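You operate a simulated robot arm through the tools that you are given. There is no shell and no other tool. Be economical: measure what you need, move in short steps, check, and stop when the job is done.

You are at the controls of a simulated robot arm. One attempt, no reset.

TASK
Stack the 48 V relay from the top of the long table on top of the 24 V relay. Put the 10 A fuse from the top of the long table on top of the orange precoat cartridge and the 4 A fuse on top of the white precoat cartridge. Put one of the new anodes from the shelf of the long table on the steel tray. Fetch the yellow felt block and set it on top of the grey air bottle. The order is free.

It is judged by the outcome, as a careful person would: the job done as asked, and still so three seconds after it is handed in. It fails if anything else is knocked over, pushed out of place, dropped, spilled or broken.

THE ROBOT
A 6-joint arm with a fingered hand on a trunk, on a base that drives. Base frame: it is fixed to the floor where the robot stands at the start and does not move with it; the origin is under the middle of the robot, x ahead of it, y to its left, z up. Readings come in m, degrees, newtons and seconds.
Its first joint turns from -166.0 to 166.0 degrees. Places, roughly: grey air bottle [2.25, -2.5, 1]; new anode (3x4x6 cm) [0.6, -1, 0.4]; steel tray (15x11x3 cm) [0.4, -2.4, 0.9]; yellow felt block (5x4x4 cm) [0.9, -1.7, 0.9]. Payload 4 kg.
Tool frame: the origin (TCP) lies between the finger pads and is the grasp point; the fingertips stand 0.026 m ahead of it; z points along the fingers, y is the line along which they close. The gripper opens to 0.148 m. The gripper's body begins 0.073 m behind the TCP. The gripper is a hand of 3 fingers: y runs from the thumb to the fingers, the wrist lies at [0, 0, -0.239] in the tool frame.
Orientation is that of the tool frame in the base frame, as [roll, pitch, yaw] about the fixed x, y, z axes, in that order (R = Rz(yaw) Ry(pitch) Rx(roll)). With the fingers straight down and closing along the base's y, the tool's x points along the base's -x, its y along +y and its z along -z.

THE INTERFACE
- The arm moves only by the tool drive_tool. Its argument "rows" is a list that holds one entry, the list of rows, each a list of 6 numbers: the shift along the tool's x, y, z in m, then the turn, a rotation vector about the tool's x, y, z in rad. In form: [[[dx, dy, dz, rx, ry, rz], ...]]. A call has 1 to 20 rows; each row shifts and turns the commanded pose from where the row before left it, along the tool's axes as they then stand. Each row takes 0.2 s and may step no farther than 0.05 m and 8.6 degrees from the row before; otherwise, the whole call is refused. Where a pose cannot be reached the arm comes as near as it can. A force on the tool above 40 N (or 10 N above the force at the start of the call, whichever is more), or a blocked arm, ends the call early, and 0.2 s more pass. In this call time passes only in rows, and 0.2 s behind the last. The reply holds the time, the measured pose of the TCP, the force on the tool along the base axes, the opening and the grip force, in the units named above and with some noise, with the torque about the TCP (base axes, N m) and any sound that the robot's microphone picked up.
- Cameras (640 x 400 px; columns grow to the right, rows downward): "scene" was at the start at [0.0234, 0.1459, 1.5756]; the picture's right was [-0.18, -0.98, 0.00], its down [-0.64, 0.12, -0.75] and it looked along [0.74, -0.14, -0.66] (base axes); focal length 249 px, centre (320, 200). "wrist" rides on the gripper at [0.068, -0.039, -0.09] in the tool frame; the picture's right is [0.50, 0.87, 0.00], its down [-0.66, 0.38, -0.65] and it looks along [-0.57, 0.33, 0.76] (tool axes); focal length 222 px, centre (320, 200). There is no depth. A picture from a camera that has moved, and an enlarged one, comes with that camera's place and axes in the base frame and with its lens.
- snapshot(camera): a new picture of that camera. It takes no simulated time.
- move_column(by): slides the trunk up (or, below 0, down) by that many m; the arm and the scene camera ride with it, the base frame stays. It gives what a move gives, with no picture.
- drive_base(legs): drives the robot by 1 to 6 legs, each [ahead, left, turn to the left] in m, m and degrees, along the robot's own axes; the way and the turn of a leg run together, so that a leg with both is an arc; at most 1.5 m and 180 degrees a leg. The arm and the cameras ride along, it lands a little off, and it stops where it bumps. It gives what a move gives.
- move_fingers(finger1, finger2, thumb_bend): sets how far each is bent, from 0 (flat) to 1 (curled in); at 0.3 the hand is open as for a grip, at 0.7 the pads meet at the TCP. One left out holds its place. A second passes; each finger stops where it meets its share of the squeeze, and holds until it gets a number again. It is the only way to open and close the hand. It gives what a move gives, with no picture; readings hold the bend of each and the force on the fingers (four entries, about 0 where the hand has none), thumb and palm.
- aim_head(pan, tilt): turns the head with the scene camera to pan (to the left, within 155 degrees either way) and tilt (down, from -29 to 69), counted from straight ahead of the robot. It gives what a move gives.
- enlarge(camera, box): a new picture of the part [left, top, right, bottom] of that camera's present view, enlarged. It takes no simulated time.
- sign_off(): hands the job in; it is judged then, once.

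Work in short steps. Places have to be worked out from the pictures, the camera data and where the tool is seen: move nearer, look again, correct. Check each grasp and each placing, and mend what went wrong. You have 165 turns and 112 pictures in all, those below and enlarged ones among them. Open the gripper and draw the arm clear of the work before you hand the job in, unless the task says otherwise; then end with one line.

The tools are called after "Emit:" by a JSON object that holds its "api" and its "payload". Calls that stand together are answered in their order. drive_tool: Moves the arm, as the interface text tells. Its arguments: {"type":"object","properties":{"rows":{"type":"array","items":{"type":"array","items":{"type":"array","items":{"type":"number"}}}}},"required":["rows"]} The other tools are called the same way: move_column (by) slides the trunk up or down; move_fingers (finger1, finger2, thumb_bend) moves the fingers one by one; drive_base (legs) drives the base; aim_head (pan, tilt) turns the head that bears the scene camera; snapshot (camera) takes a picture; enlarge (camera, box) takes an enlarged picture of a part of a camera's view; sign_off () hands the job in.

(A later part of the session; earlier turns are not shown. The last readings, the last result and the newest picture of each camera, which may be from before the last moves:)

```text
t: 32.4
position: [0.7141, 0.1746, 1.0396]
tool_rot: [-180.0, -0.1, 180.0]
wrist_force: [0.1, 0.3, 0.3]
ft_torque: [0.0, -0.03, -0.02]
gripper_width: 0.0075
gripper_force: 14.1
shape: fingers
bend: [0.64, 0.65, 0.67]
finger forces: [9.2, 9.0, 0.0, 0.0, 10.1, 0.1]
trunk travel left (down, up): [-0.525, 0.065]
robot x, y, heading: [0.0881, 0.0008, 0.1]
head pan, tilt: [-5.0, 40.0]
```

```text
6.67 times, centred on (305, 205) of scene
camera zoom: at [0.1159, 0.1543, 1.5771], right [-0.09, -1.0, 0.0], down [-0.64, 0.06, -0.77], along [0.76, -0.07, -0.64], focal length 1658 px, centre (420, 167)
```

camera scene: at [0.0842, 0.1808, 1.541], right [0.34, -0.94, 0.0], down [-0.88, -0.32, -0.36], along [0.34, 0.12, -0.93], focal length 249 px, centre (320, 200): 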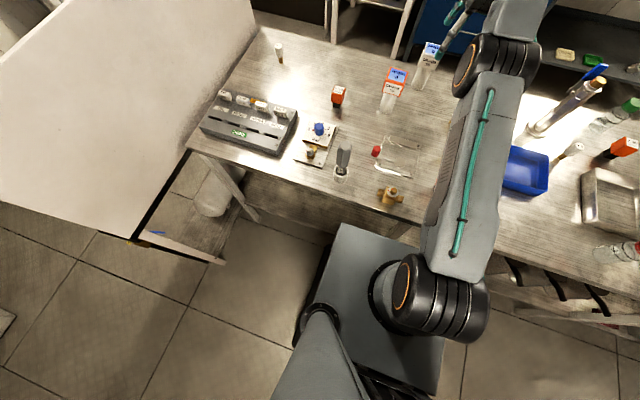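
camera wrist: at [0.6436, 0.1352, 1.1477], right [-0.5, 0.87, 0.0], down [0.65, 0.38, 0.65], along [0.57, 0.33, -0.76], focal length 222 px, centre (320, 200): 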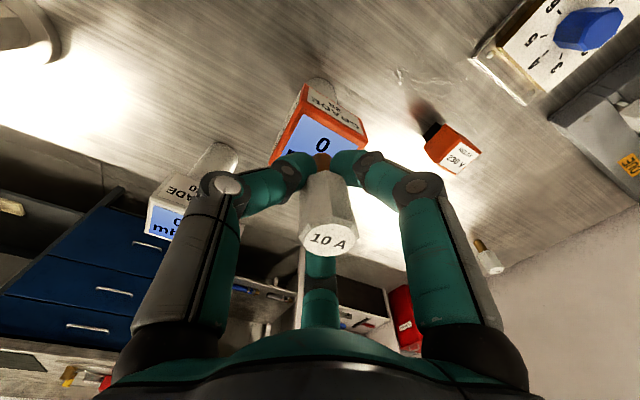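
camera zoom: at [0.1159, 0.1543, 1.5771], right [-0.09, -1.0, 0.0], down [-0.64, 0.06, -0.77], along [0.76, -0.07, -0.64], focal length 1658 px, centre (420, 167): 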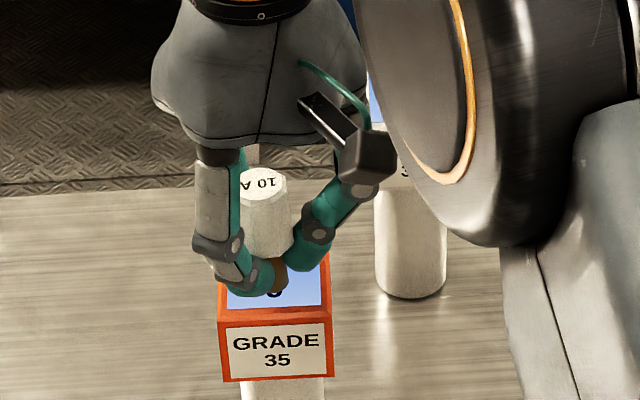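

The brass foot is nearer the cap's front edge than its centre; I shift 8 mm ahead and continue down, looking.

Emit:
{"api": "drive_tool", "payload": {"rows": [[[-0.008, 0, -0.001, 0, 0, 0], [0, 0, 0.0, 0, 0, 0]]]}}

Emit:
{"api": "drive_tool", "payload": {"rows": [[[0, 0, 0.003, 0, 0, 0], [0, 0, 0.0, 0, 0, 0]]]}}

Emit:
{"api": "enlarge", "payload": {"camera": "scene", "box": [285, 190, 325, 230]}}

Emit:
{"api": "snapshot", "payload": {"camera": "wrist"}}

```text
t: 33.0
position: [0.7217, 0.1748, 1.0416]
tool_rot: [-179.9, 0.0, -179.9]
wrist_force: [0.5, -0.3, 0.0]
ft_torque: [0.02, -0.01, 0.01]
gripper_width: 0.0077
gripper_force: 14.1
shape: fingers
bend: [0.64, 0.65, 0.67]
finger forces: [9.1, 9.1, 0.0, 0.0, 10.0, 0.0]
trunk travel left (down, up): [-0.525, 0.065]
robot x, y, heading: [0.0924, -0.003, 0.2]
head pan, tilt: [-5.0, 40.0]
```

```text
t: 33.6
position: [0.7213, 0.1745, 1.0382]
tool_rot: [180.0, 0.1, 180.0]
wrist_force: [0.5, -0.9, 8.0]
ft_torque: [0.03, 0.03, -0.04]
gripper_width: 0.0074
gripper_force: 15.8
shape: fingers
bend: [0.72, 0.72, 0.67]
finger forces: [10.3, 10.1, 0.0, 0.0, 11.7, 0.0]
trunk travel left (down, up): [-0.525, 0.065]
robot x, y, heading: [0.0869, 0.0012, 0.4]
head pan, tilt: [-5.0, 40.0]
```

```text
10.00 times, centred on (305, 210) of scene
camera zoom: at [0.1151, 0.1539, 1.5773], right [-0.09, -1.0, 0.0], down [-0.64, 0.06, -0.77], along [0.76, -0.07, -0.64], focal length 2488 px, centre (470, 100)
```

zoom: 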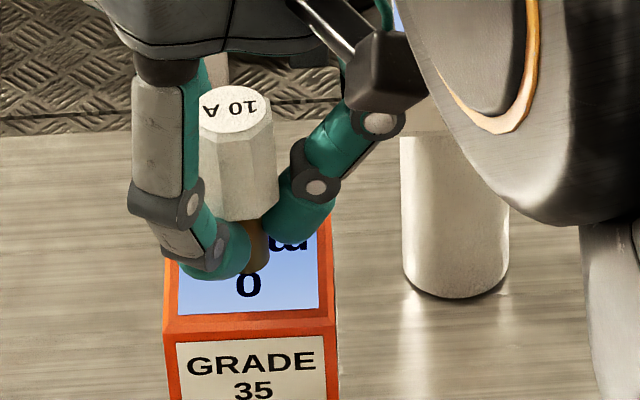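

```text
76 pictures are left
camera wrist: at [0.6514, 0.1352, 1.1283], right [-0.5, 0.87, 0.0], down [0.65, 0.38, 0.66], along [0.57, 0.33, -0.76], focal length 222 px, centre (320, 200)
```

wrist: 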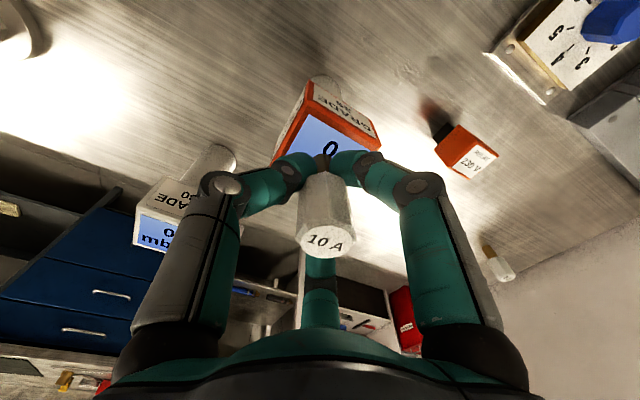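

Contact (8 N) with the foot centred on the cap. I relieve 1 mm and open.

Emit:
{"api": "drive_tool", "payload": {"rows": [[[0, 0, -0.001, 0, 0, 0], [0, 0, 0.0, 0, 0, 0]]]}}

Emit:
{"api": "move_fingers", "payload": {"finger1": 0.5, "finger2": 0.5, "thumb_bend": 0.5}}

Emit:
{"api": "snapshot", "payload": {"camera": "wrist"}}

```text
t: 34.2
position: [0.7203, 0.175, 1.0391]
tool_rot: [-180.0, 0.0, 180.0]
wrist_force: [0.6, -0.7, 5.4]
ft_torque: [-0.01, -0.01, 0.0]
gripper_width: 0.0077
gripper_force: 15.7
shape: fingers
bend: [0.72, 0.72, 0.67]
finger forces: [10.2, 9.9, 0.0, 0.0, 11.5, 0.0]
trunk travel left (down, up): [-0.525, 0.065]
robot x, y, heading: [0.0894, -0.0017, 0.2]
head pan, tilt: [-5.0, 40.0]
```

```text
t: 35.2
position: [0.7206, 0.1741, 1.0384]
tool_rot: [180.0, 0.0, 180.0]
wrist_force: [0.1, -0.2, 0.1]
ft_torque: [-0.02, 0.0, 0.02]
gripper_width: 0.0613
gripper_force: 0.1
shape: fingers
bend: [0.5, 0.5, 0.5]
finger forces: [0.1, 0.1, 0.0, 0.0, 0.0, 0.1]
trunk travel left (down, up): [-0.525, 0.065]
robot x, y, heading: [0.0952, -0.0027, -0.1]
head pan, tilt: [-5.0, 40.0]
```

```text
75 pictures are left
camera wrist: at [0.652, 0.1356, 1.1284], right [-0.5, 0.87, 0.0], down [0.65, 0.38, 0.65], along [0.57, 0.33, -0.76], focal length 222 px, centre (320, 200)
```

wrist: 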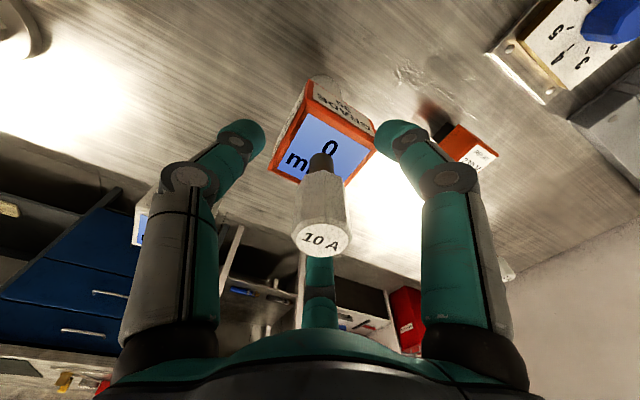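

The 10 A fuse stands on the orange cap. I lift clear and then drive the base 0.25 m to the right toward the 4 A fuse.

Emit:
{"api": "drive_tool", "payload": {"rows": [[[0, 0, -0.03, 0, 0, 0], [0, 0, -0.04, 0, 0, 0], [0, 0, -0.05, 0, 0, 0], [0.04, 0, 0, 0, 0, 0], [0.04, 0, 0, 0, 0, 0]]]}}

Emit:
{"api": "enlarge", "payload": {"camera": "scene", "box": [270, 150, 350, 240]}}

Emit:
{"api": "drive_base", "payload": {"legs": [[0, -0.25, 0]]}}

Emit:
{"api": "snapshot", "payload": {"camera": "wrist"}}

```text
t: 36.4
position: [0.6392, 0.1744, 1.16]
tool_rot: [-180.0, 0.1, -180.0]
wrist_force: [0.2, -0.4, -0.8]
ft_torque: [-0.03, -0.02, -0.02]
gripper_width: 0.0619
gripper_force: 0.1
shape: fingers
bend: [0.5, 0.5, 0.5]
finger forces: [0.2, 0.1, 0.0, 0.1, 0.1, 0.0]
trunk travel left (down, up): [-0.525, 0.065]
robot x, y, heading: [0.0881, 0.0013, -0.0]
head pan, tilt: [-5.0, 40.0]
```

```text
4.44 times, centred on (310, 195) of scene
camera zoom: at [0.1151, 0.1541, 1.5771], right [-0.09, -1.0, 0.0], down [-0.64, 0.06, -0.77], along [0.76, -0.07, -0.64], focal length 1106 px, centre (364, 222)
```

zoom: 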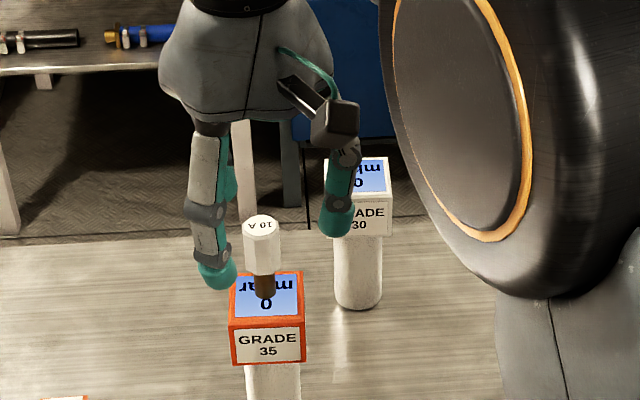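

```text
t: 38.2
position: [0.6414, -0.0771, 1.1594]
tool_rot: [180.0, 0.0, 179.9]
wrist_force: [-1.1, -0.4, 0.8]
ft_torque: [-0.01, -0.02, -0.01]
gripper_width: 0.0618
gripper_force: 0.1
shape: fingers
bend: [0.5, 0.5, 0.5]
finger forces: [0.1, 0.1, 0.0, 0.0, 0.0, 0.1]
trunk travel left (down, up): [-0.525, 0.065]
robot x, y, heading: [0.0878, -0.2516, -0.0]
head pan, tilt: [-5.0, 40.0]
```

```text
73 pictures are left
camera wrist: at [0.5717, -0.1175, 1.2483], right [-0.5, 0.87, 0.0], down [0.66, 0.38, 0.65], along [0.57, 0.33, -0.76], focal length 222 px, centre (320, 200)
```

wrist: 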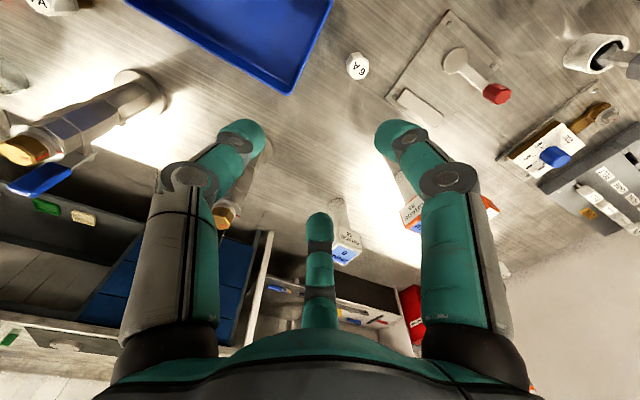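

I move the arm above the 4 A fuse region at safe height and look.

Emit:
{"api": "drive_tool", "payload": {"rows": [[[-0.01, -0.045, 0, 0, 0, 0], [-0.01, -0.045, 0, 0, 0, 0], [-0.01, -0.045, 0, 0, 0, 0], [-0.01, -0.045, 0, 0, 0, 0], [-0.01, -0.045, 0, 0, 0, 0], [-0.01, -0.045, 0, 0, 0, 0], [-0.01, -0.045, 0, 0, 0, 0]]]}}

Emit:
{"api": "snapshot", "payload": {"camera": "wrist"}}

```text
t: 39.8
position: [0.7097, -0.3945, 1.1608]
tool_rot: [-179.9, 0.0, -180.0]
wrist_force: [0.2, -0.1, -0.1]
ft_torque: [-0.01, 0.0, -0.01]
gripper_width: 0.062
gripper_force: 0.0
shape: fingers
bend: [0.5, 0.5, 0.5]
finger forces: [0.1, 0.1, 0.0, 0.0, 0.0, 0.0]
trunk travel left (down, up): [-0.525, 0.065]
robot x, y, heading: [0.0915, -0.2514, 0.1]
head pan, tilt: [-5.0, 40.0]
```

```text
72 pictures are left
camera wrist: at [0.6416, -0.4347, 1.2498], right [-0.5, 0.87, 0.0], down [0.66, 0.38, 0.65], along [0.57, 0.33, -0.76], focal length 222 px, centre (320, 200)
```

wrist: 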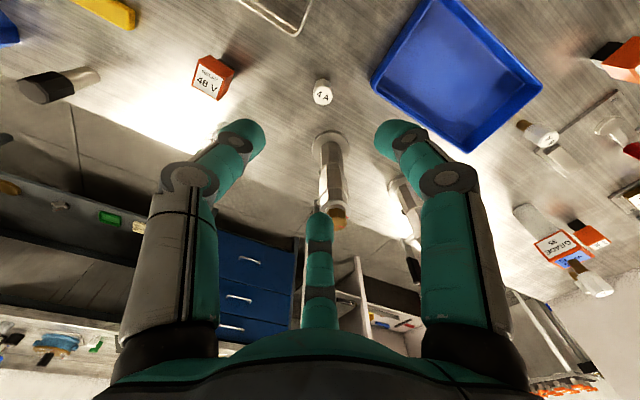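

4 A fuse at about (0.720, -0.386). I align and descend to just above its head.

Emit:
{"api": "drive_tool", "payload": {"rows": [[[-0.01, 0.009, 0.04, 0, 0, 0], [0, 0, 0.05, 0, 0, 0], [0, 0, 0.05, 0, 0, 0], [0, 0, 0.05, 0, 0, 0]]]}}

Emit:
{"api": "snapshot", "payload": {"camera": "wrist"}}

```text
t: 40.8
position: [0.722, -0.3846, 0.9704]
tool_rot: [180.0, 0.0, 179.9]
wrist_force: [-0.5, 0.0, 1.9]
ft_torque: [0.01, -0.02, -0.02]
gripper_width: 0.0616
gripper_force: 0.0
shape: fingers
bend: [0.5, 0.5, 0.5]
finger forces: [0.0, 0.0, 0.0, 0.0, 0.1, 0.1]
trunk travel left (down, up): [-0.525, 0.065]
robot x, y, heading: [0.0904, -0.2533, -0.1]
head pan, tilt: [-5.0, 40.0]
```

```text
71 pictures are left
camera wrist: at [0.6537, -0.4242, 1.0597], right [-0.5, 0.87, 0.0], down [0.66, 0.38, 0.65], along [0.57, 0.33, -0.76], focal length 222 px, centre (320, 200)
```

wrist: 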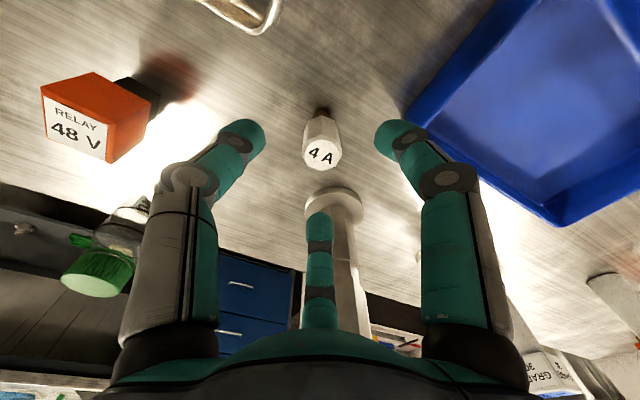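

Centred within a few mm. I descend and grip, then lift.

Emit:
{"api": "drive_tool", "payload": {"rows": [[[0.003, 0, 0.03, 0, 0, 0], [0, 0, 0.034, 0, 0, 0]]]}}

Emit:
{"api": "move_fingers", "payload": {"finger1": 0.75, "finger2": 0.75, "thumb_bend": 0.75}}

Emit:
{"api": "drive_tool", "payload": {"rows": [[[0, 0, -0.03, 0, 0, 0], [0, 0, -0.05, 0, 0, 0], [0, 0, -0.05, 0, 0, 0], [0, 0, -0.05, 0, 0, 0], [0, 0, -0.05, 0, 0, 0], [0.03, 0, 0, 0, 0, 0]]]}}

Emit:
{"api": "snapshot", "payload": {"camera": "wrist"}}

```text
t: 41.4
position: [0.7214, -0.3833, 0.9054]
tool_rot: [179.9, 0.1, -179.9]
wrist_force: [0.5, 0.7, 0.2]
ft_torque: [-0.01, 0.01, 0.03]
gripper_width: 0.0619
gripper_force: 0.0
shape: fingers
bend: [0.5, 0.5, 0.5]
finger forces: [0.1, 0.0, 0.0, 0.1, 0.0, 0.1]
trunk travel left (down, up): [-0.525, 0.065]
robot x, y, heading: [0.0924, -0.2506, -0.0]
head pan, tilt: [-5.0, 40.0]
```

```text
t: 42.4
position: [0.7205, -0.3838, 0.9061]
tool_rot: [-180.0, 0.0, 180.0]
wrist_force: [-0.2, 0.1, 0.7]
ft_torque: [-0.01, -0.02, 0.0]
gripper_width: 0.0077
gripper_force: 14.2
shape: fingers
bend: [0.64, 0.64, 0.67]
finger forces: [9.0, 8.9, 0.0, 0.0, 10.1, 0.0]
trunk travel left (down, up): [-0.525, 0.065]
robot x, y, heading: [0.0901, -0.252, 0.0]
head pan, tilt: [-5.0, 40.0]
```

```text
t: 43.8
position: [0.6874, -0.3819, 1.1359]
tool_rot: [-180.0, 0.0, 180.0]
wrist_force: [0.8, 0.2, -1.0]
ft_torque: [0.02, 0.0, 0.03]
gripper_width: 0.0073
gripper_force: 13.3
shape: fingers
bend: [0.64, 0.64, 0.67]
finger forces: [8.9, 9.0, 0.0, 0.0, 9.9, 0.0]
trunk travel left (down, up): [-0.525, 0.065]
robot x, y, heading: [0.09, -0.2516, 0.1]
head pan, tilt: [-5.0, 40.0]
```

```text
70 pictures are left
camera wrist: at [0.618, -0.4206, 1.2252], right [-0.5, 0.87, 0.0], down [0.66, 0.38, 0.65], along [0.57, 0.33, -0.76], focal length 222 px, centre (320, 200)
```

wrist: 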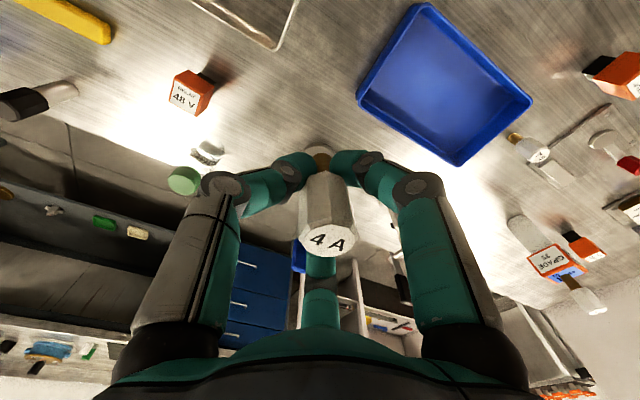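

4 A held. I drive the base back left 0.32 m and a little forward so the white cap is in reach.

Emit:
{"api": "drive_base", "payload": {"legs": [[0, 0.32, 0]]}}

Emit:
{"api": "drive_base", "payload": {"legs": [[0.035, 0, 0]]}}

Emit:
{"api": "snapshot", "payload": {"camera": "wrist"}}

```text
t: 46.0
position: [0.6869, -0.0589, 1.1349]
tool_rot: [-180.0, 0.0, -179.9]
wrist_force: [0.2, -0.3, -0.8]
ft_torque: [0.0, -0.04, 0.01]
gripper_width: 0.0074
gripper_force: 14.0
shape: fingers
bend: [0.64, 0.64, 0.67]
finger forces: [9.0, 9.0, 0.1, 0.0, 10.0, 0.0]
trunk travel left (down, up): [-0.525, 0.065]
robot x, y, heading: [0.0873, 0.0706, 0.2]
head pan, tilt: [-5.0, 40.0]
```

```text
t: 46.9
position: [0.705, -0.0589, 1.1343]
tool_rot: [179.9, -0.3, -180.0]
wrist_force: [-0.7, 0.8, -0.3]
ft_torque: [0.01, 0.03, 0.01]
gripper_width: 0.0076
gripper_force: 14.5
shape: fingers
bend: [0.64, 0.64, 0.67]
finger forces: [8.9, 9.0, 0.0, 0.0, 10.0, 0.0]
trunk travel left (down, up): [-0.525, 0.065]
robot x, y, heading: [0.1066, 0.0714, -0.2]
head pan, tilt: [-5.0, 40.0]
stopped in leg 1: the robot was blocked; the commanded pose is now the measured one
```

```text
69 pictures are left
camera wrist: at [0.6346, -0.0981, 1.2229], right [-0.5, 0.87, 0.0], down [0.66, 0.38, 0.65], along [0.56, 0.33, -0.76], focal length 222 px, centre (320, 200)
```

wrist: 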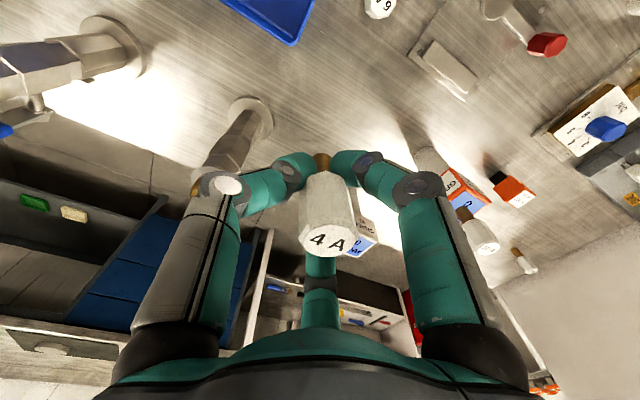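

Bumped lightly at x = 0.107; I back off 5 mm and raise the trunk fully, which gives more reach for the low target.

Emit:
{"api": "drive_base", "payload": {"legs": [[-0.005, 0, 0]]}}

Emit:
{"api": "move_column", "payload": {"by": 0.065}}

Emit:
{"api": "drive_tool", "payload": {"rows": [[[0, 0.03, 0.04, 0, 0, 0], [0, 0.03, 0.04, 0, 0, 0], [-0.04, 0.025, 0.01, 0, 0, 0], [-0.04, 0.025, 0, 0, 0, 0], [-0.04, 0.025, 0, 0, 0, 0], [-0.037, 0.022, 0, 0, 0, 0]]]}}

Emit:
{"api": "snapshot", "payload": {"camera": "wrist"}}

```text
t: 47.6
position: [0.698, -0.0588, 1.1326]
tool_rot: [179.9, -0.2, 180.0]
wrist_force: [-1.1, 0.6, -1.3]
ft_torque: [0.0, 0.02, 0.04]
gripper_width: 0.0077
gripper_force: 14.4
shape: fingers
bend: [0.64, 0.64, 0.67]
finger forces: [9.0, 9.0, 0.0, 0.0, 10.1, 0.1]
trunk travel left (down, up): [-0.525, 0.065]
robot x, y, heading: [0.0995, 0.0754, -0.2]
head pan, tilt: [-5.0, 40.0]
```

```text
t: 48.6
position: [0.6988, -0.0583, 1.1976]
tool_rot: [179.9, -0.1, -180.0]
wrist_force: [0.8, 0.5, -0.2]
ft_torque: [-0.01, -0.02, 0.0]
gripper_width: 0.0079
gripper_force: 13.7
shape: fingers
bend: [0.64, 0.64, 0.67]
finger forces: [9.0, 8.9, 0.0, 0.0, 9.9, 0.0]
trunk travel left (down, up): [-0.59, 0.0]
robot x, y, heading: [0.1015, 0.0695, 0.0]
head pan, tilt: [-5.0, 40.0]
```

```text
t: 50.0
position: [0.8423, 0.0952, 1.1068]
tool_rot: [179.8, -0.2, -179.9]
wrist_force: [-0.9, 1.0, 0.1]
ft_torque: [0.02, -0.05, 0.0]
gripper_width: 0.0074
gripper_force: 13.6
shape: fingers
bend: [0.64, 0.64, 0.67]
finger forces: [8.5, 9.1, 0.0, 0.0, 9.9, 0.1]
out of reach, approached as far as the arm can: row 6
trunk travel left (down, up): [-0.59, 0.0]
robot x, y, heading: [0.1041, 0.0704, -0.0]
head pan, tilt: [-5.0, 40.0]
```

```text
68 pictures are left
camera wrist: at [0.7728, 0.0544, 1.1966], right [-0.5, 0.87, 0.0], down [0.66, 0.38, 0.65], along [0.56, 0.33, -0.76], focal length 222 px, centre (320, 200)
```

wrist: 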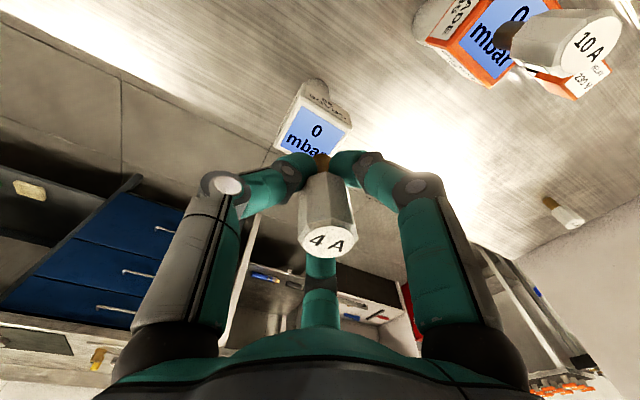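

White cap centre about (0.855, 0.097). I go down toward it and a bit forward.

Emit:
{"api": "drive_tool", "payload": {"rows": [[[0, 0.001, 0.03, 0, 0, 0], [-0.013, 0.001, 0.02, 0, 0, 0]]]}}

Emit:
{"api": "snapshot", "payload": {"camera": "wrist"}}

Emit:
{"api": "snapshot", "payload": {"camera": "scene"}}

```text
t: 50.6
position: [0.8558, 0.0957, 1.0568]
tool_rot: [179.9, -0.1, 179.9]
wrist_force: [0.3, -0.1, 0.1]
ft_torque: [-0.03, 0.01, 0.02]
gripper_width: 0.007
gripper_force: 14.1
shape: fingers
bend: [0.64, 0.64, 0.67]
finger forces: [8.4, 9.2, 0.1, 0.0, 9.9, 0.0]
trunk travel left (down, up): [-0.59, 0.0]
robot x, y, heading: [0.1013, 0.0701, -0.1]
head pan, tilt: [-5.0, 40.0]
```

```text
67 pictures are left
camera wrist: at [0.787, 0.0564, 1.1456], right [-0.5, 0.87, 0.0], down [0.66, 0.37, 0.65], along [0.57, 0.33, -0.76], focal length 222 px, centre (320, 200)
```

wrist: 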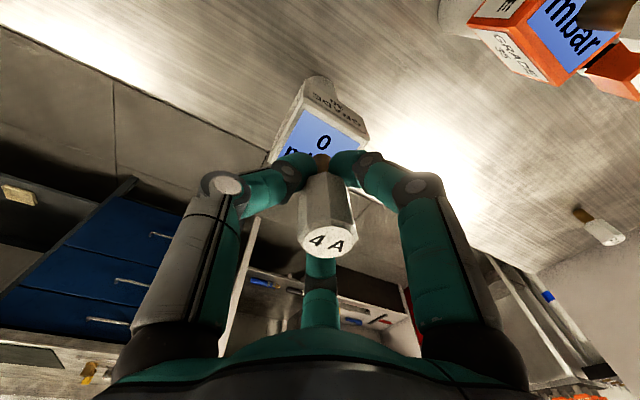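

```text
66 pictures are left
camera scene: at [0.1279, 0.2253, 1.6421], right [-0.09, -1.0, 0.0], down [-0.64, 0.06, -0.77], along [0.76, -0.07, -0.64], focal length 249 px, centre (320, 200)
```

scene: 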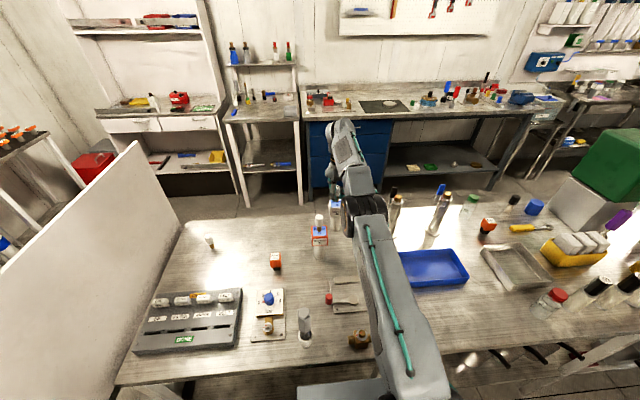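

The view matches that of the orange cap when I was ~8 mm short; I nudge 7 mm forward and descend in steps.

Emit:
{"api": "drive_tool", "payload": {"rows": [[[-0.007, 0, 0.005, 0, 0, 0], [0, 0, 0.005, 0, 0, 0]]]}}

Emit:
{"api": "enlarge", "payload": {"camera": "scene", "box": [300, 170, 360, 230]}}

```text
t: 51.2
position: [0.8579, 0.0988, 1.0464]
tool_rot: [179.9, -0.1, 180.0]
wrist_force: [0.3, 0.7, -1.0]
ft_torque: [0.02, 0.0, -0.03]
gripper_width: 0.0071
gripper_force: 14.1
shape: fingers
bend: [0.64, 0.64, 0.67]
finger forces: [8.5, 9.2, 0.1, 0.0, 9.8, 0.0]
out of reach, approached as far as the arm can: row 1
trunk travel left (down, up): [-0.59, 0.0]
robot x, y, heading: [0.0992, 0.0702, 0.3]
head pan, tilt: [-5.0, 40.0]
```

```text
6.67 times, centred on (330, 200) of scene
camera zoom: at [0.1271, 0.2253, 1.6421], right [-0.09, -1.0, 0.0], down [-0.64, 0.06, -0.77], along [0.76, -0.07, -0.64], focal length 1658 px, centre (253, 200)
```

zoom: 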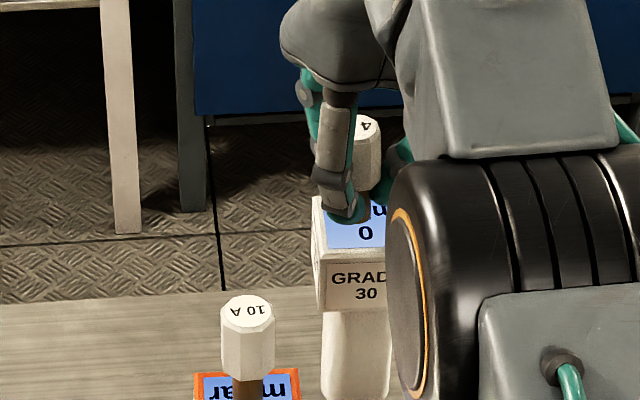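

I creep the base 4 mm ahead to gain that bit of reach, then descend.

Emit:
{"api": "drive_base", "payload": {"legs": [[0.004, 0, 0]]}}

Emit:
{"api": "drive_tool", "payload": {"rows": [[[0, -0.002, 0.003, 0, 0, 0], [0, 0, 0, 0, 0, 0]]]}}

Emit:
{"api": "drive_tool", "payload": {"rows": [[[0, 0, 0.003, 0, 0, 0], [0, 0, 0, 0, 0, 0]]]}}

Emit:
{"api": "snapshot", "payload": {"camera": "wrist"}}

```text
t: 52.0
position: [0.8621, 0.0978, 1.0459]
tool_rot: [179.9, -0.2, 180.0]
wrist_force: [-0.3, -0.2, -0.9]
ft_torque: [-0.03, 0.02, -0.01]
gripper_width: 0.0072
gripper_force: 14.2
shape: fingers
bend: [0.64, 0.64, 0.67]
finger forces: [8.4, 9.1, 0.0, 0.1, 9.8, 0.0]
trunk travel left (down, up): [-0.59, 0.0]
robot x, y, heading: [0.1073, 0.0747, -0.2]
head pan, tilt: [-5.0, 40.0]
```

```text
t: 52.6
position: [0.8616, 0.0963, 1.0425]
tool_rot: [179.8, -0.2, 180.0]
wrist_force: [-0.1, -0.2, 0.4]
ft_torque: [0.01, 0.02, -0.04]
gripper_width: 0.007
gripper_force: 13.4
shape: fingers
bend: [0.64, 0.64, 0.67]
finger forces: [8.5, 9.1, 0.0, 0.0, 9.8, 0.1]
trunk travel left (down, up): [-0.59, 0.0]
robot x, y, heading: [0.1063, 0.0709, 0.1]
head pan, tilt: [-5.0, 40.0]
```

```text
t: 53.2
position: [0.8603, 0.096, 1.0406]
tool_rot: [180.0, -0.1, 179.9]
wrist_force: [-0.1, 0.8, 1.3]
ft_torque: [0.01, -0.03, -0.03]
gripper_width: 0.0071
gripper_force: 14.0
shape: fingers
bend: [0.64, 0.64, 0.67]
finger forces: [8.5, 9.1, 0.0, 0.0, 9.8, 0.0]
trunk travel left (down, up): [-0.59, 0.0]
robot x, y, heading: [0.1044, 0.0705, 0.2]
head pan, tilt: [-5.0, 40.0]
```

```text
64 pictures are left
camera wrist: at [0.7919, 0.0567, 1.1296], right [-0.5, 0.87, 0.0], down [0.66, 0.38, 0.65], along [0.56, 0.33, -0.76], focal length 222 px, centre (320, 200)
```

wrist: 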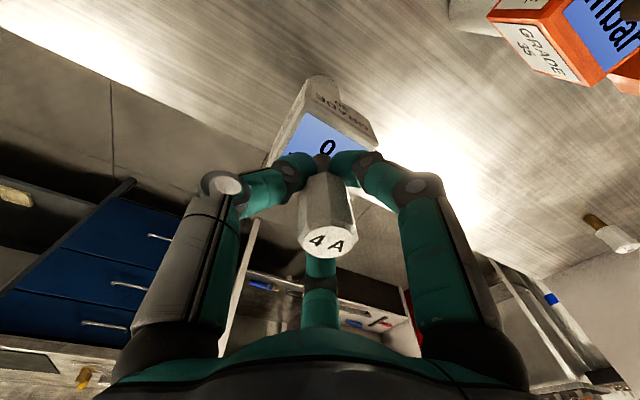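

Very similar to the orange placement picture. I continue down in 2 mm steps until contact.

Emit:
{"api": "drive_tool", "payload": {"rows": [[[0, 0, 0.002, 0, 0, 0], [0, 0, 0, 0, 0, 0]]]}}

Emit:
{"api": "drive_tool", "payload": {"rows": [[[0, 0, 0.002, 0, 0, 0], [0, 0, 0, 0, 0, 0]]]}}

```text
t: 53.8
position: [0.8597, 0.0972, 1.0401]
tool_rot: [179.9, -0.1, 179.9]
wrist_force: [0.1, 0.6, 5.3]
ft_torque: [0.08, 0.0, -0.04]
gripper_width: 0.0071
gripper_force: 15.0
shape: fingers
bend: [0.72, 0.72, 0.67]
finger forces: [9.5, 10.2, 0.1, 0.0, 10.9, 0.0]
trunk travel left (down, up): [-0.59, 0.0]
robot x, y, heading: [0.105, 0.0727, -0.2]
head pan, tilt: [-5.0, 40.0]
```

```text
t: 54.4
position: [0.8604, 0.0948, 1.0374]
tool_rot: [179.9, 0.0, 179.9]
wrist_force: [-0.1, -0.9, 13.6]
ft_torque: [0.05, -0.02, -0.01]
gripper_width: 0.0066
gripper_force: 17.2
shape: fingers
bend: [0.72, 0.72, 0.67]
finger forces: [10.8, 11.2, 0.1, 0.1, 13.0, 0.0]
trunk travel left (down, up): [-0.59, 0.0]
robot x, y, heading: [0.1043, 0.0675, 0.2]
head pan, tilt: [-5.0, 40.0]
```

Contact. I relieve about 2.5 mm, open, and lift.

Emit:
{"api": "drive_tool", "payload": {"rows": [[[0, 0, -0.0025, 0, 0, 0], [0, 0, 0, 0, 0, 0]]]}}

Emit:
{"api": "move_fingers", "payload": {"finger1": 0.5, "finger2": 0.5, "thumb_bend": 0.5}}

Emit:
{"api": "snapshot", "payload": {"camera": "wrist"}}

```text
t: 55.0
position: [0.8595, 0.0964, 1.0373]
tool_rot: [179.9, -0.1, -180.0]
wrist_force: [0.5, -0.1, 6.6]
ft_torque: [0.0, 0.0, -0.02]
gripper_width: 0.0065
gripper_force: 16.1
shape: fingers
bend: [0.72, 0.72, 0.67]
finger forces: [10.2, 10.5, 0.1, 0.1, 12.3, 0.1]
trunk travel left (down, up): [-0.59, 0.0]
robot x, y, heading: [0.1053, 0.0714, 0.1]
head pan, tilt: [-5.0, 40.0]
```

```text
t: 56.0
position: [0.8618, 0.0968, 1.0385]
tool_rot: [179.9, -0.1, 180.0]
wrist_force: [0.0, 0.2, 0.5]
ft_torque: [-0.01, 0.01, -0.02]
gripper_width: 0.0613
gripper_force: 0.1
shape: fingers
bend: [0.5, 0.5, 0.5]
finger forces: [0.0, 0.0, 0.1, 0.1, 0.0, 0.0]
trunk travel left (down, up): [-0.59, 0.0]
robot x, y, heading: [0.1039, 0.0709, 0.3]
head pan, tilt: [-5.0, 40.0]
```

```text
63 pictures are left
camera wrist: at [0.7919, 0.0573, 1.1281], right [-0.5, 0.87, 0.0], down [0.66, 0.38, 0.65], along [0.56, 0.33, -0.76], focal length 222 px, centre (320, 200)
```

wrist: 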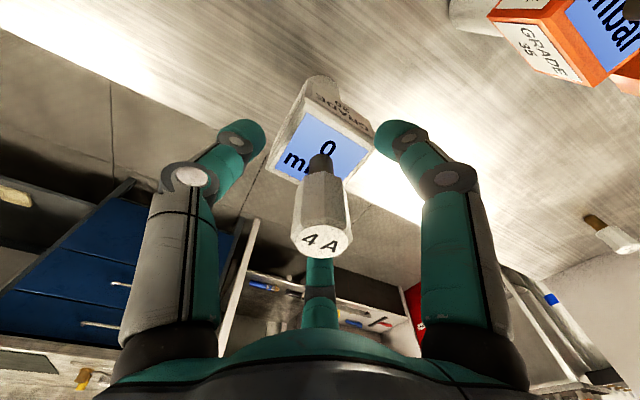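

Standing well. I open wider, lift with a small planned retreat, then pull away.

Emit:
{"api": "move_fingers", "payload": {"finger1": 0.35, "finger2": 0.35, "thumb_bend": 0.35}}

Emit:
{"api": "drive_tool", "payload": {"rows": [[[0.002, 0, -0.02, 0, 0, 0], [0.005, 0, -0.02, 0, 0, 0], [0.006, 0, -0.025, 0, 0, 0], [0.01, 0, -0.025, 0, 0, 0]]]}}

Emit:
{"api": "snapshot", "payload": {"camera": "wrist"}}

```text
t: 57.0
position: [0.8604, 0.0952, 1.0389]
tool_rot: [180.0, -0.1, 180.0]
wrist_force: [-0.1, -0.4, 0.1]
ft_torque: [-0.04, -0.04, 0.02]
gripper_width: 0.1108
gripper_force: 0.1
shape: fingers
bend: [0.35, 0.35, 0.35]
finger forces: [0.1, 0.0, 0.1, 0.0, 0.1, 0.0]
trunk travel left (down, up): [-0.59, 0.0]
robot x, y, heading: [0.1055, 0.0714, -0.1]
head pan, tilt: [-5.0, 40.0]
```

```text
t: 58.0
position: [0.8364, 0.0962, 1.1285]
tool_rot: [179.9, -0.1, -180.0]
wrist_force: [-0.2, -0.1, 0.6]
ft_torque: [0.0, 0.01, 0.02]
gripper_width: 0.1111
gripper_force: 0.0
shape: fingers
bend: [0.35, 0.35, 0.35]
finger forces: [0.0, 0.0, 0.0, 0.0, 0.0, 0.1]
trunk travel left (down, up): [-0.59, 0.0]
robot x, y, heading: [0.1075, 0.0697, 0.0]
head pan, tilt: [-5.0, 40.0]
```

```text
62 pictures are left
camera wrist: at [0.7679, 0.0582, 1.2182], right [-0.5, 0.87, 0.0], down [0.66, 0.38, 0.65], along [0.56, 0.33, -0.76], focal length 222 px, centre (320, 200)
```

wrist: 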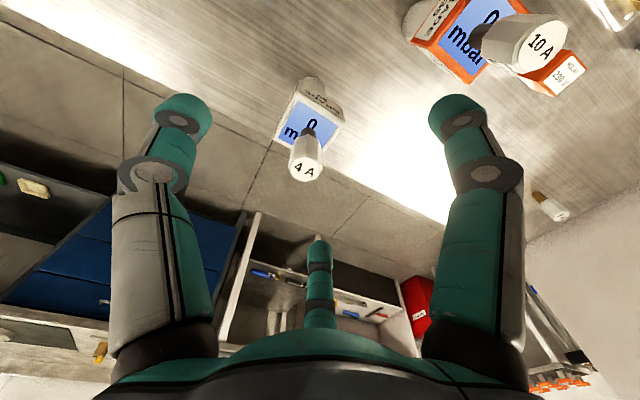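

Both fuses stand. I retract, back the base off to x≈0.03 and drive right to about y=-0.45 for the 48 V relay.

Emit:
{"api": "drive_tool", "payload": {"rows": [[[0.04, -0.025, -0.01, 0, 0, 0], [0.04, -0.025, -0.01, 0, 0, 0], [0.04, -0.025, -0.01, 0, 0, 0], [0.04, -0.025, -0.01, 0, 0, 0], [0.04, -0.025, -0.01, 0, 0, 0], [0.04, -0.025, -0.01, 0, 0, 0]]]}}

Emit:
{"api": "drive_base", "payload": {"legs": [[-0.08, 0, 0], [0, -0.5, 0]]}}

Emit:
{"api": "aim_head", "payload": {"pan": -30, "tilt": 60}}

Emit:
{"api": "snapshot", "payload": {"camera": "scene"}}

Emit:
{"api": "snapshot", "payload": {"camera": "wrist"}}

```text
t: 59.4
position: [0.5978, -0.0529, 1.1884]
tool_rot: [-180.0, -0.2, -179.9]
wrist_force: [0.6, 0.5, -0.4]
ft_torque: [-0.01, 0.01, -0.01]
gripper_width: 0.111
gripper_force: 0.1
shape: fingers
bend: [0.35, 0.35, 0.35]
finger forces: [0.1, 0.0, 0.0, 0.0, 0.0, 0.0]
trunk travel left (down, up): [-0.59, 0.0]
robot x, y, heading: [0.1055, 0.067, -0.1]
head pan, tilt: [-5.0, 40.0]
```

```text
t: 63.0
position: [0.5211, -0.5599, 1.1872]
tool_rot: [179.9, 0.0, -179.9]
wrist_force: [-1.0, -0.9, 0.2]
ft_torque: [0.02, -0.01, -0.02]
gripper_width: 0.1111
gripper_force: 0.1
shape: fingers
bend: [0.35, 0.35, 0.35]
finger forces: [0.0, 0.0, 0.0, 0.1, 0.1, 0.0]
trunk travel left (down, up): [-0.59, 0.0]
robot x, y, heading: [0.0263, -0.4337, -0.0]
head pan, tilt: [-5.0, 40.0]
```

```text
t: 63.9
position: [0.5201, -0.5579, 1.189]
tool_rot: [179.8, -0.1, -179.8]
wrist_force: [-0.9, 0.4, -0.2]
ft_torque: [0.0, 0.0, 0.03]
gripper_width: 0.1111
gripper_force: 0.0
shape: fingers
bend: [0.35, 0.35, 0.35]
finger forces: [0.1, 0.1, 0.0, 0.0, 0.0, 0.0]
trunk travel left (down, up): [-0.59, 0.0]
robot x, y, heading: [0.0286, -0.4371, -0.1]
head pan, tilt: [-30.0, 60.0]
```

```text
61 pictures are left
camera scene: at [0.0248, -0.3086, 1.6154], right [-0.5, -0.87, 0.0], down [-0.75, 0.43, -0.5], along [0.43, -0.25, -0.87], focal length 249 px, centre (320, 200)
```

scene: 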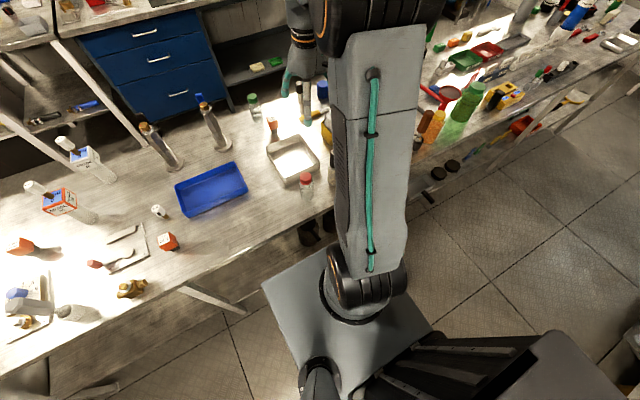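

```text
60 pictures are left
camera wrist: at [0.4513, -0.5985, 1.2775], right [-0.5, 0.87, 0.0], down [0.66, 0.38, 0.65], along [0.56, 0.33, -0.76], focal length 222 px, centre (320, 200)
```

wrist: 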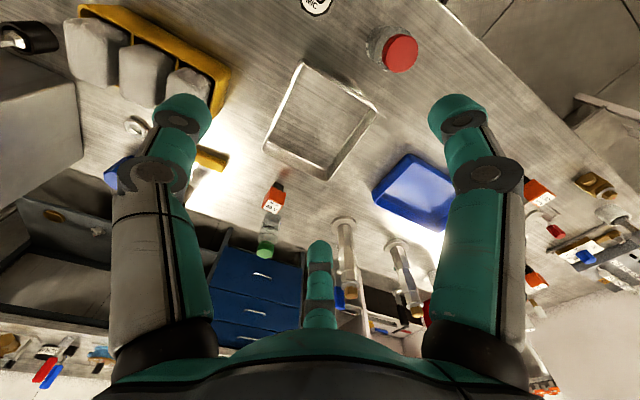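

I move above the 48 V relay at (0.787, -0.528).

Emit:
{"api": "drive_tool", "payload": {"rows": [[[-0.045, 0.005, 0.015, 0, 0, 0], [-0.045, 0.005, 0.015, 0, 0, 0], [-0.045, 0.005, 0.015, 0, 0, 0], [-0.045, 0.005, 0.015, 0, 0, 0], [-0.045, 0.005, 0.015, 0, 0, 0], [-0.04, 0.005, 0.015, 0, 0, 0]]]}}

Emit:
{"api": "snapshot", "payload": {"camera": "wrist"}}

```text
t: 65.3
position: [0.7634, -0.5256, 1.0994]
tool_rot: [179.8, -0.2, -179.9]
wrist_force: [0.0, -0.1, 0.4]
ft_torque: [0.01, -0.06, -0.01]
gripper_width: 0.1107
gripper_force: 0.0
shape: fingers
bend: [0.35, 0.35, 0.35]
finger forces: [0.0, 0.0, 0.1, 0.0, 0.1, 0.1]
out of reach, approached as far as the arm can: row 6
trunk travel left (down, up): [-0.59, 0.0]
robot x, y, heading: [0.0285, -0.4364, 0.2]
head pan, tilt: [-30.0, 60.0]
```

```text
59 pictures are left
camera wrist: at [0.6951, -0.5648, 1.1884], right [-0.5, 0.87, 0.0], down [0.66, 0.38, 0.65], along [0.56, 0.33, -0.76], focal length 222 px, centre (320, 200)
```

wrist: 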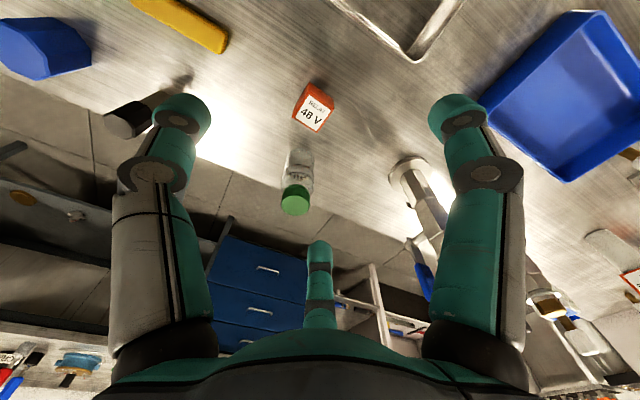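

Relay is nearly axis-aligned, ~4 cm, centred about (0.776, -0.526). I narrow the hand and descend to above it.

Emit:
{"api": "move_fingers", "payload": {"finger1": 0.42, "finger2": 0.42, "thumb_bend": 0.42}}

Emit:
{"api": "drive_tool", "payload": {"rows": [[[0, 0, 0.05, 0, 0, 0], [-0.012, 0, 0.045, 0, 0, 0], [0, 0, 0.03, 0, 0, 0]]]}}

Emit:
{"api": "snapshot", "payload": {"camera": "wrist"}}

```text
t: 66.3
position: [0.7659, -0.5246, 1.0989]
tool_rot: [179.9, -0.1, -179.9]
wrist_force: [0.4, -0.4, -0.4]
ft_torque: [0.02, -0.01, 0.03]
gripper_width: 0.089
gripper_force: 0.0
shape: fingers
bend: [0.42, 0.42, 0.42]
finger forces: [0.0, 0.0, 0.0, 0.0, 0.0, 0.1]
trunk travel left (down, up): [-0.59, 0.0]
robot x, y, heading: [0.0244, -0.4361, 0.2]
head pan, tilt: [-30.0, 60.0]
```

```text
t: 67.1
position: [0.7787, -0.5245, 0.9738]
tool_rot: [179.9, -0.1, -179.9]
wrist_force: [0.3, 0.7, -0.8]
ft_torque: [0.0, -0.01, -0.01]
gripper_width: 0.0886
gripper_force: 0.0
shape: fingers
bend: [0.42, 0.42, 0.42]
finger forces: [0.0, 0.1, 0.0, 0.0, 0.0, 0.0]
trunk travel left (down, up): [-0.59, 0.0]
robot x, y, heading: [0.0245, -0.4367, -0.2]
head pan, tilt: [-30.0, 60.0]
```

```text
58 pictures are left
camera wrist: at [0.709, -0.5629, 1.0623], right [-0.5, 0.87, 0.0], down [0.66, 0.38, 0.65], along [0.56, 0.33, -0.76], focal length 222 px, centre (320, 200)
```

wrist: 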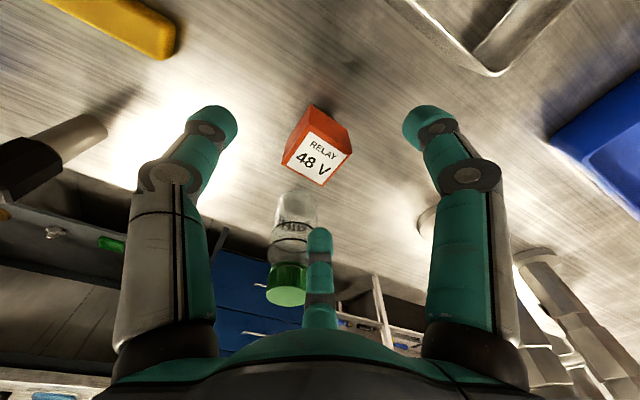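

Centred to ~4 mm. I descend to grip height and close.

Emit:
{"api": "drive_tool", "payload": {"rows": [[[-0.002, 0.002, 0.035, 0, 0, 0], [0, 0, 0.036, 0, 0, 0]]]}}

Emit:
{"api": "move_fingers", "payload": {"finger1": 0.75, "finger2": 0.75, "thumb_bend": 0.75}}

Emit:
{"api": "snapshot", "payload": {"camera": "wrist"}}

```text
t: 67.7
position: [0.7804, -0.5211, 0.9034]
tool_rot: [179.9, -0.1, -179.9]
wrist_force: [0.2, 0.2, 0.2]
ft_torque: [-0.01, 0.01, 0.02]
gripper_width: 0.0889
gripper_force: 0.0
shape: fingers
bend: [0.42, 0.42, 0.42]
finger forces: [0.0, 0.0, 0.1, 0.0, 0.0, 0.0]
trunk travel left (down, up): [-0.59, 0.0]
robot x, y, heading: [0.0229, -0.435, 0.1]
head pan, tilt: [-30.0, 60.0]
```

```text
t: 68.7
position: [0.781, -0.5209, 0.902]
tool_rot: [179.8, -0.1, -179.8]
wrist_force: [-0.4, -0.8, -0.9]
ft_torque: [-0.02, 0.0, -0.02]
gripper_width: 0.0136
gripper_force: 16.3
shape: fingers
bend: [0.62, 0.62, 0.67]
finger forces: [10.6, 10.3, 0.0, 0.1, 11.3, 0.0]
trunk travel left (down, up): [-0.59, 0.0]
robot x, y, heading: [0.031, -0.4369, 0.0]
head pan, tilt: [-30.0, 60.0]
```

```text
57 pictures are left
camera wrist: at [0.7106, -0.561, 0.993], right [-0.5, 0.87, 0.0], down [0.66, 0.38, 0.65], along [0.56, 0.33, -0.76], focal length 222 px, centre (320, 200)
```

wrist: 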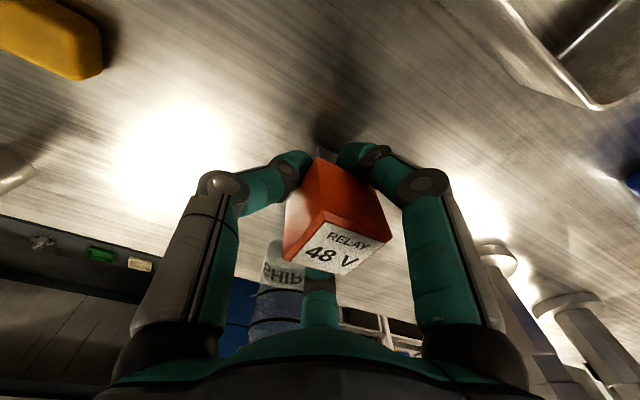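

Gripped low, on the neck. I lift 6 cm and inspect.

Emit:
{"api": "drive_tool", "payload": {"rows": [[[0, 0, -0.03, 0, 0, 0], [0, 0, -0.04, 0, 0, 0]]]}}

Emit:
{"api": "snapshot", "payload": {"camera": "wrist"}}

Emit:
{"api": "enlarge", "payload": {"camera": "scene", "box": [240, 60, 360, 160]}}

```text
t: 69.3
position: [0.78, -0.5214, 0.9712]
tool_rot: [179.9, -0.1, -179.8]
wrist_force: [0.3, -0.4, -0.6]
ft_torque: [-0.01, 0.01, 0.0]
gripper_width: 0.0137
gripper_force: 15.6
shape: fingers
bend: [0.62, 0.62, 0.67]
finger forces: [10.6, 10.4, 0.1, 0.0, 11.1, 0.0]
trunk travel left (down, up): [-0.59, 0.0]
robot x, y, heading: [0.0247, -0.4405, 0.3]
head pan, tilt: [-30.0, 60.0]
```

```text
56 pictures are left
camera wrist: at [0.7105, -0.5607, 1.0617], right [-0.5, 0.86, 0.0], down [0.66, 0.38, 0.65], along [0.56, 0.33, -0.76], focal length 222 px, centre (320, 200)
```

wrist: 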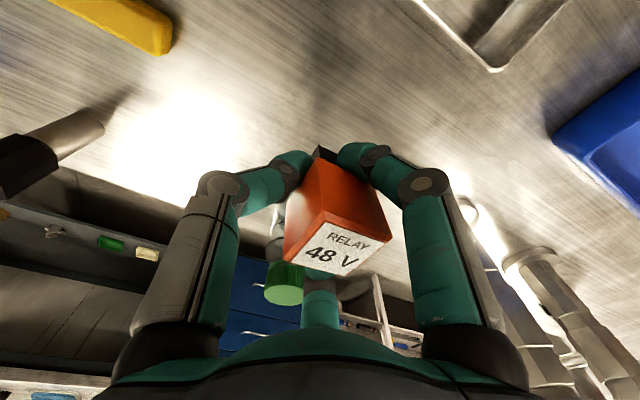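

```text
4.00 times, centred on (300, 110) of scene
camera zoom: at [0.0246, -0.3086, 1.6153], right [-0.5, -0.87, 0.0], down [-0.75, 0.43, -0.5], along [0.43, -0.25, -0.87], focal length 995 px, centre (400, 560)
```

zoom: 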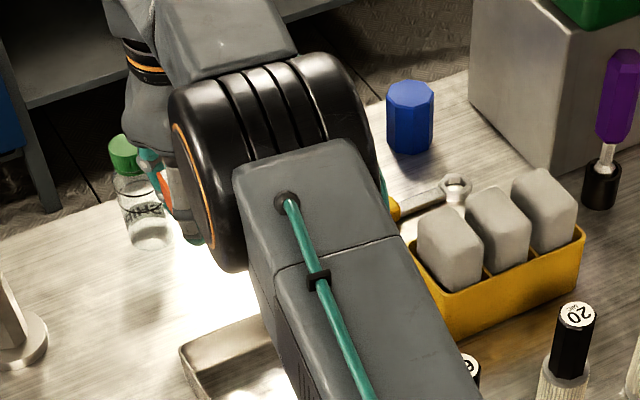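

The relay is held. I raise it, retract, and drive back left toward the 24 V relay.

Emit:
{"api": "drive_tool", "payload": {"rows": [[[0.01, 0, -0.045, 0, 0, 0], [0.02, 0, -0.045, 0, 0, 0], [0.03, 0, -0.04, 0, 0, 0], [0.03, 0, -0.04, 0, 0, 0], [0.045, 0, -0.02, 0, 0, 0], [0.05, 0, 0, 0, 0, 0], [0.05, 0, 0, 0, 0, 0], [0.03, 0, 0, 0, 0, 0]]]}}

Emit:
{"api": "drive_base", "payload": {"legs": [[0, 0.43, 0]]}}

Emit:
{"api": "aim_head", "payload": {"pan": 0, "tilt": 50}}

Emit:
{"api": "snapshot", "payload": {"camera": "scene"}}

Emit:
{"api": "snapshot", "payload": {"camera": "wrist"}}

```text
t: 71.1
position: [0.5163, -0.5239, 1.1643]
tool_rot: [179.9, -0.1, -180.0]
wrist_force: [0.1, -0.9, -0.8]
ft_torque: [0.01, -0.02, 0.01]
gripper_width: 0.0133
gripper_force: 15.4
shape: fingers
bend: [0.62, 0.62, 0.67]
finger forces: [10.3, 10.1, 0.1, 0.0, 10.9, 0.0]
trunk travel left (down, up): [-0.59, 0.0]
robot x, y, heading: [0.0289, -0.4373, -0.1]
head pan, tilt: [-30.0, 60.0]
```

```text
t: 73.7
position: [0.5168, -0.0896, 1.1642]
tool_rot: [-179.9, -0.1, 179.9]
wrist_force: [-0.1, 0.7, -1.7]
ft_torque: [-0.03, -0.02, -0.04]
gripper_width: 0.0134
gripper_force: 15.8
shape: fingers
bend: [0.62, 0.62, 0.67]
finger forces: [10.1, 10.2, 0.0, 0.0, 10.9, 0.1]
trunk travel left (down, up): [-0.59, 0.0]
robot x, y, heading: [0.0262, -0.0037, -0.1]
head pan, tilt: [-30.0, 60.0]
```

```text
t: 74.7
position: [0.5162, -0.0897, 1.1637]
tool_rot: [179.9, -0.1, 179.9]
wrist_force: [-0.3, 0.3, -1.4]
ft_torque: [-0.02, 0.01, 0.01]
gripper_width: 0.013
gripper_force: 15.4
shape: fingers
bend: [0.62, 0.62, 0.67]
finger forces: [10.2, 10.1, 0.0, 0.1, 10.9, 0.1]
trunk travel left (down, up): [-0.59, 0.0]
robot x, y, heading: [0.0259, -0.0016, 0.1]
head pan, tilt: [0.0, 50.0]
```

```text
54 pictures are left
camera scene: at [0.0445, 0.1601, 1.6279], right [0.0, -1.0, 0.0], down [-0.77, 0.0, -0.64], along [0.64, 0.0, -0.77], focal length 249 px, centre (320, 200)
```

scene: 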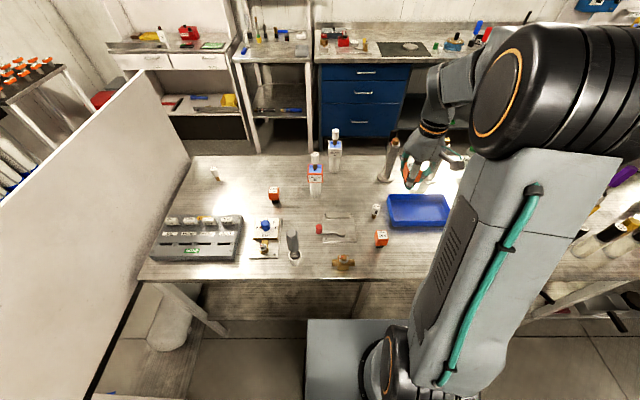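

```text
53 pictures are left
camera wrist: at [0.4471, -0.1285, 1.2533], right [-0.5, 0.87, 0.0], down [0.66, 0.38, 0.65], along [0.56, 0.33, -0.76], focal length 222 px, centre (320, 200)
```

wrist: 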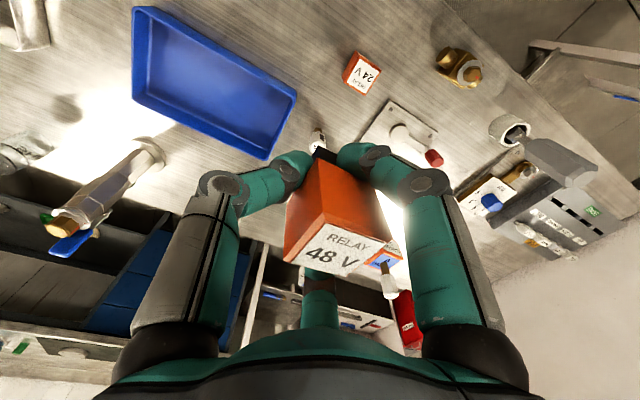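

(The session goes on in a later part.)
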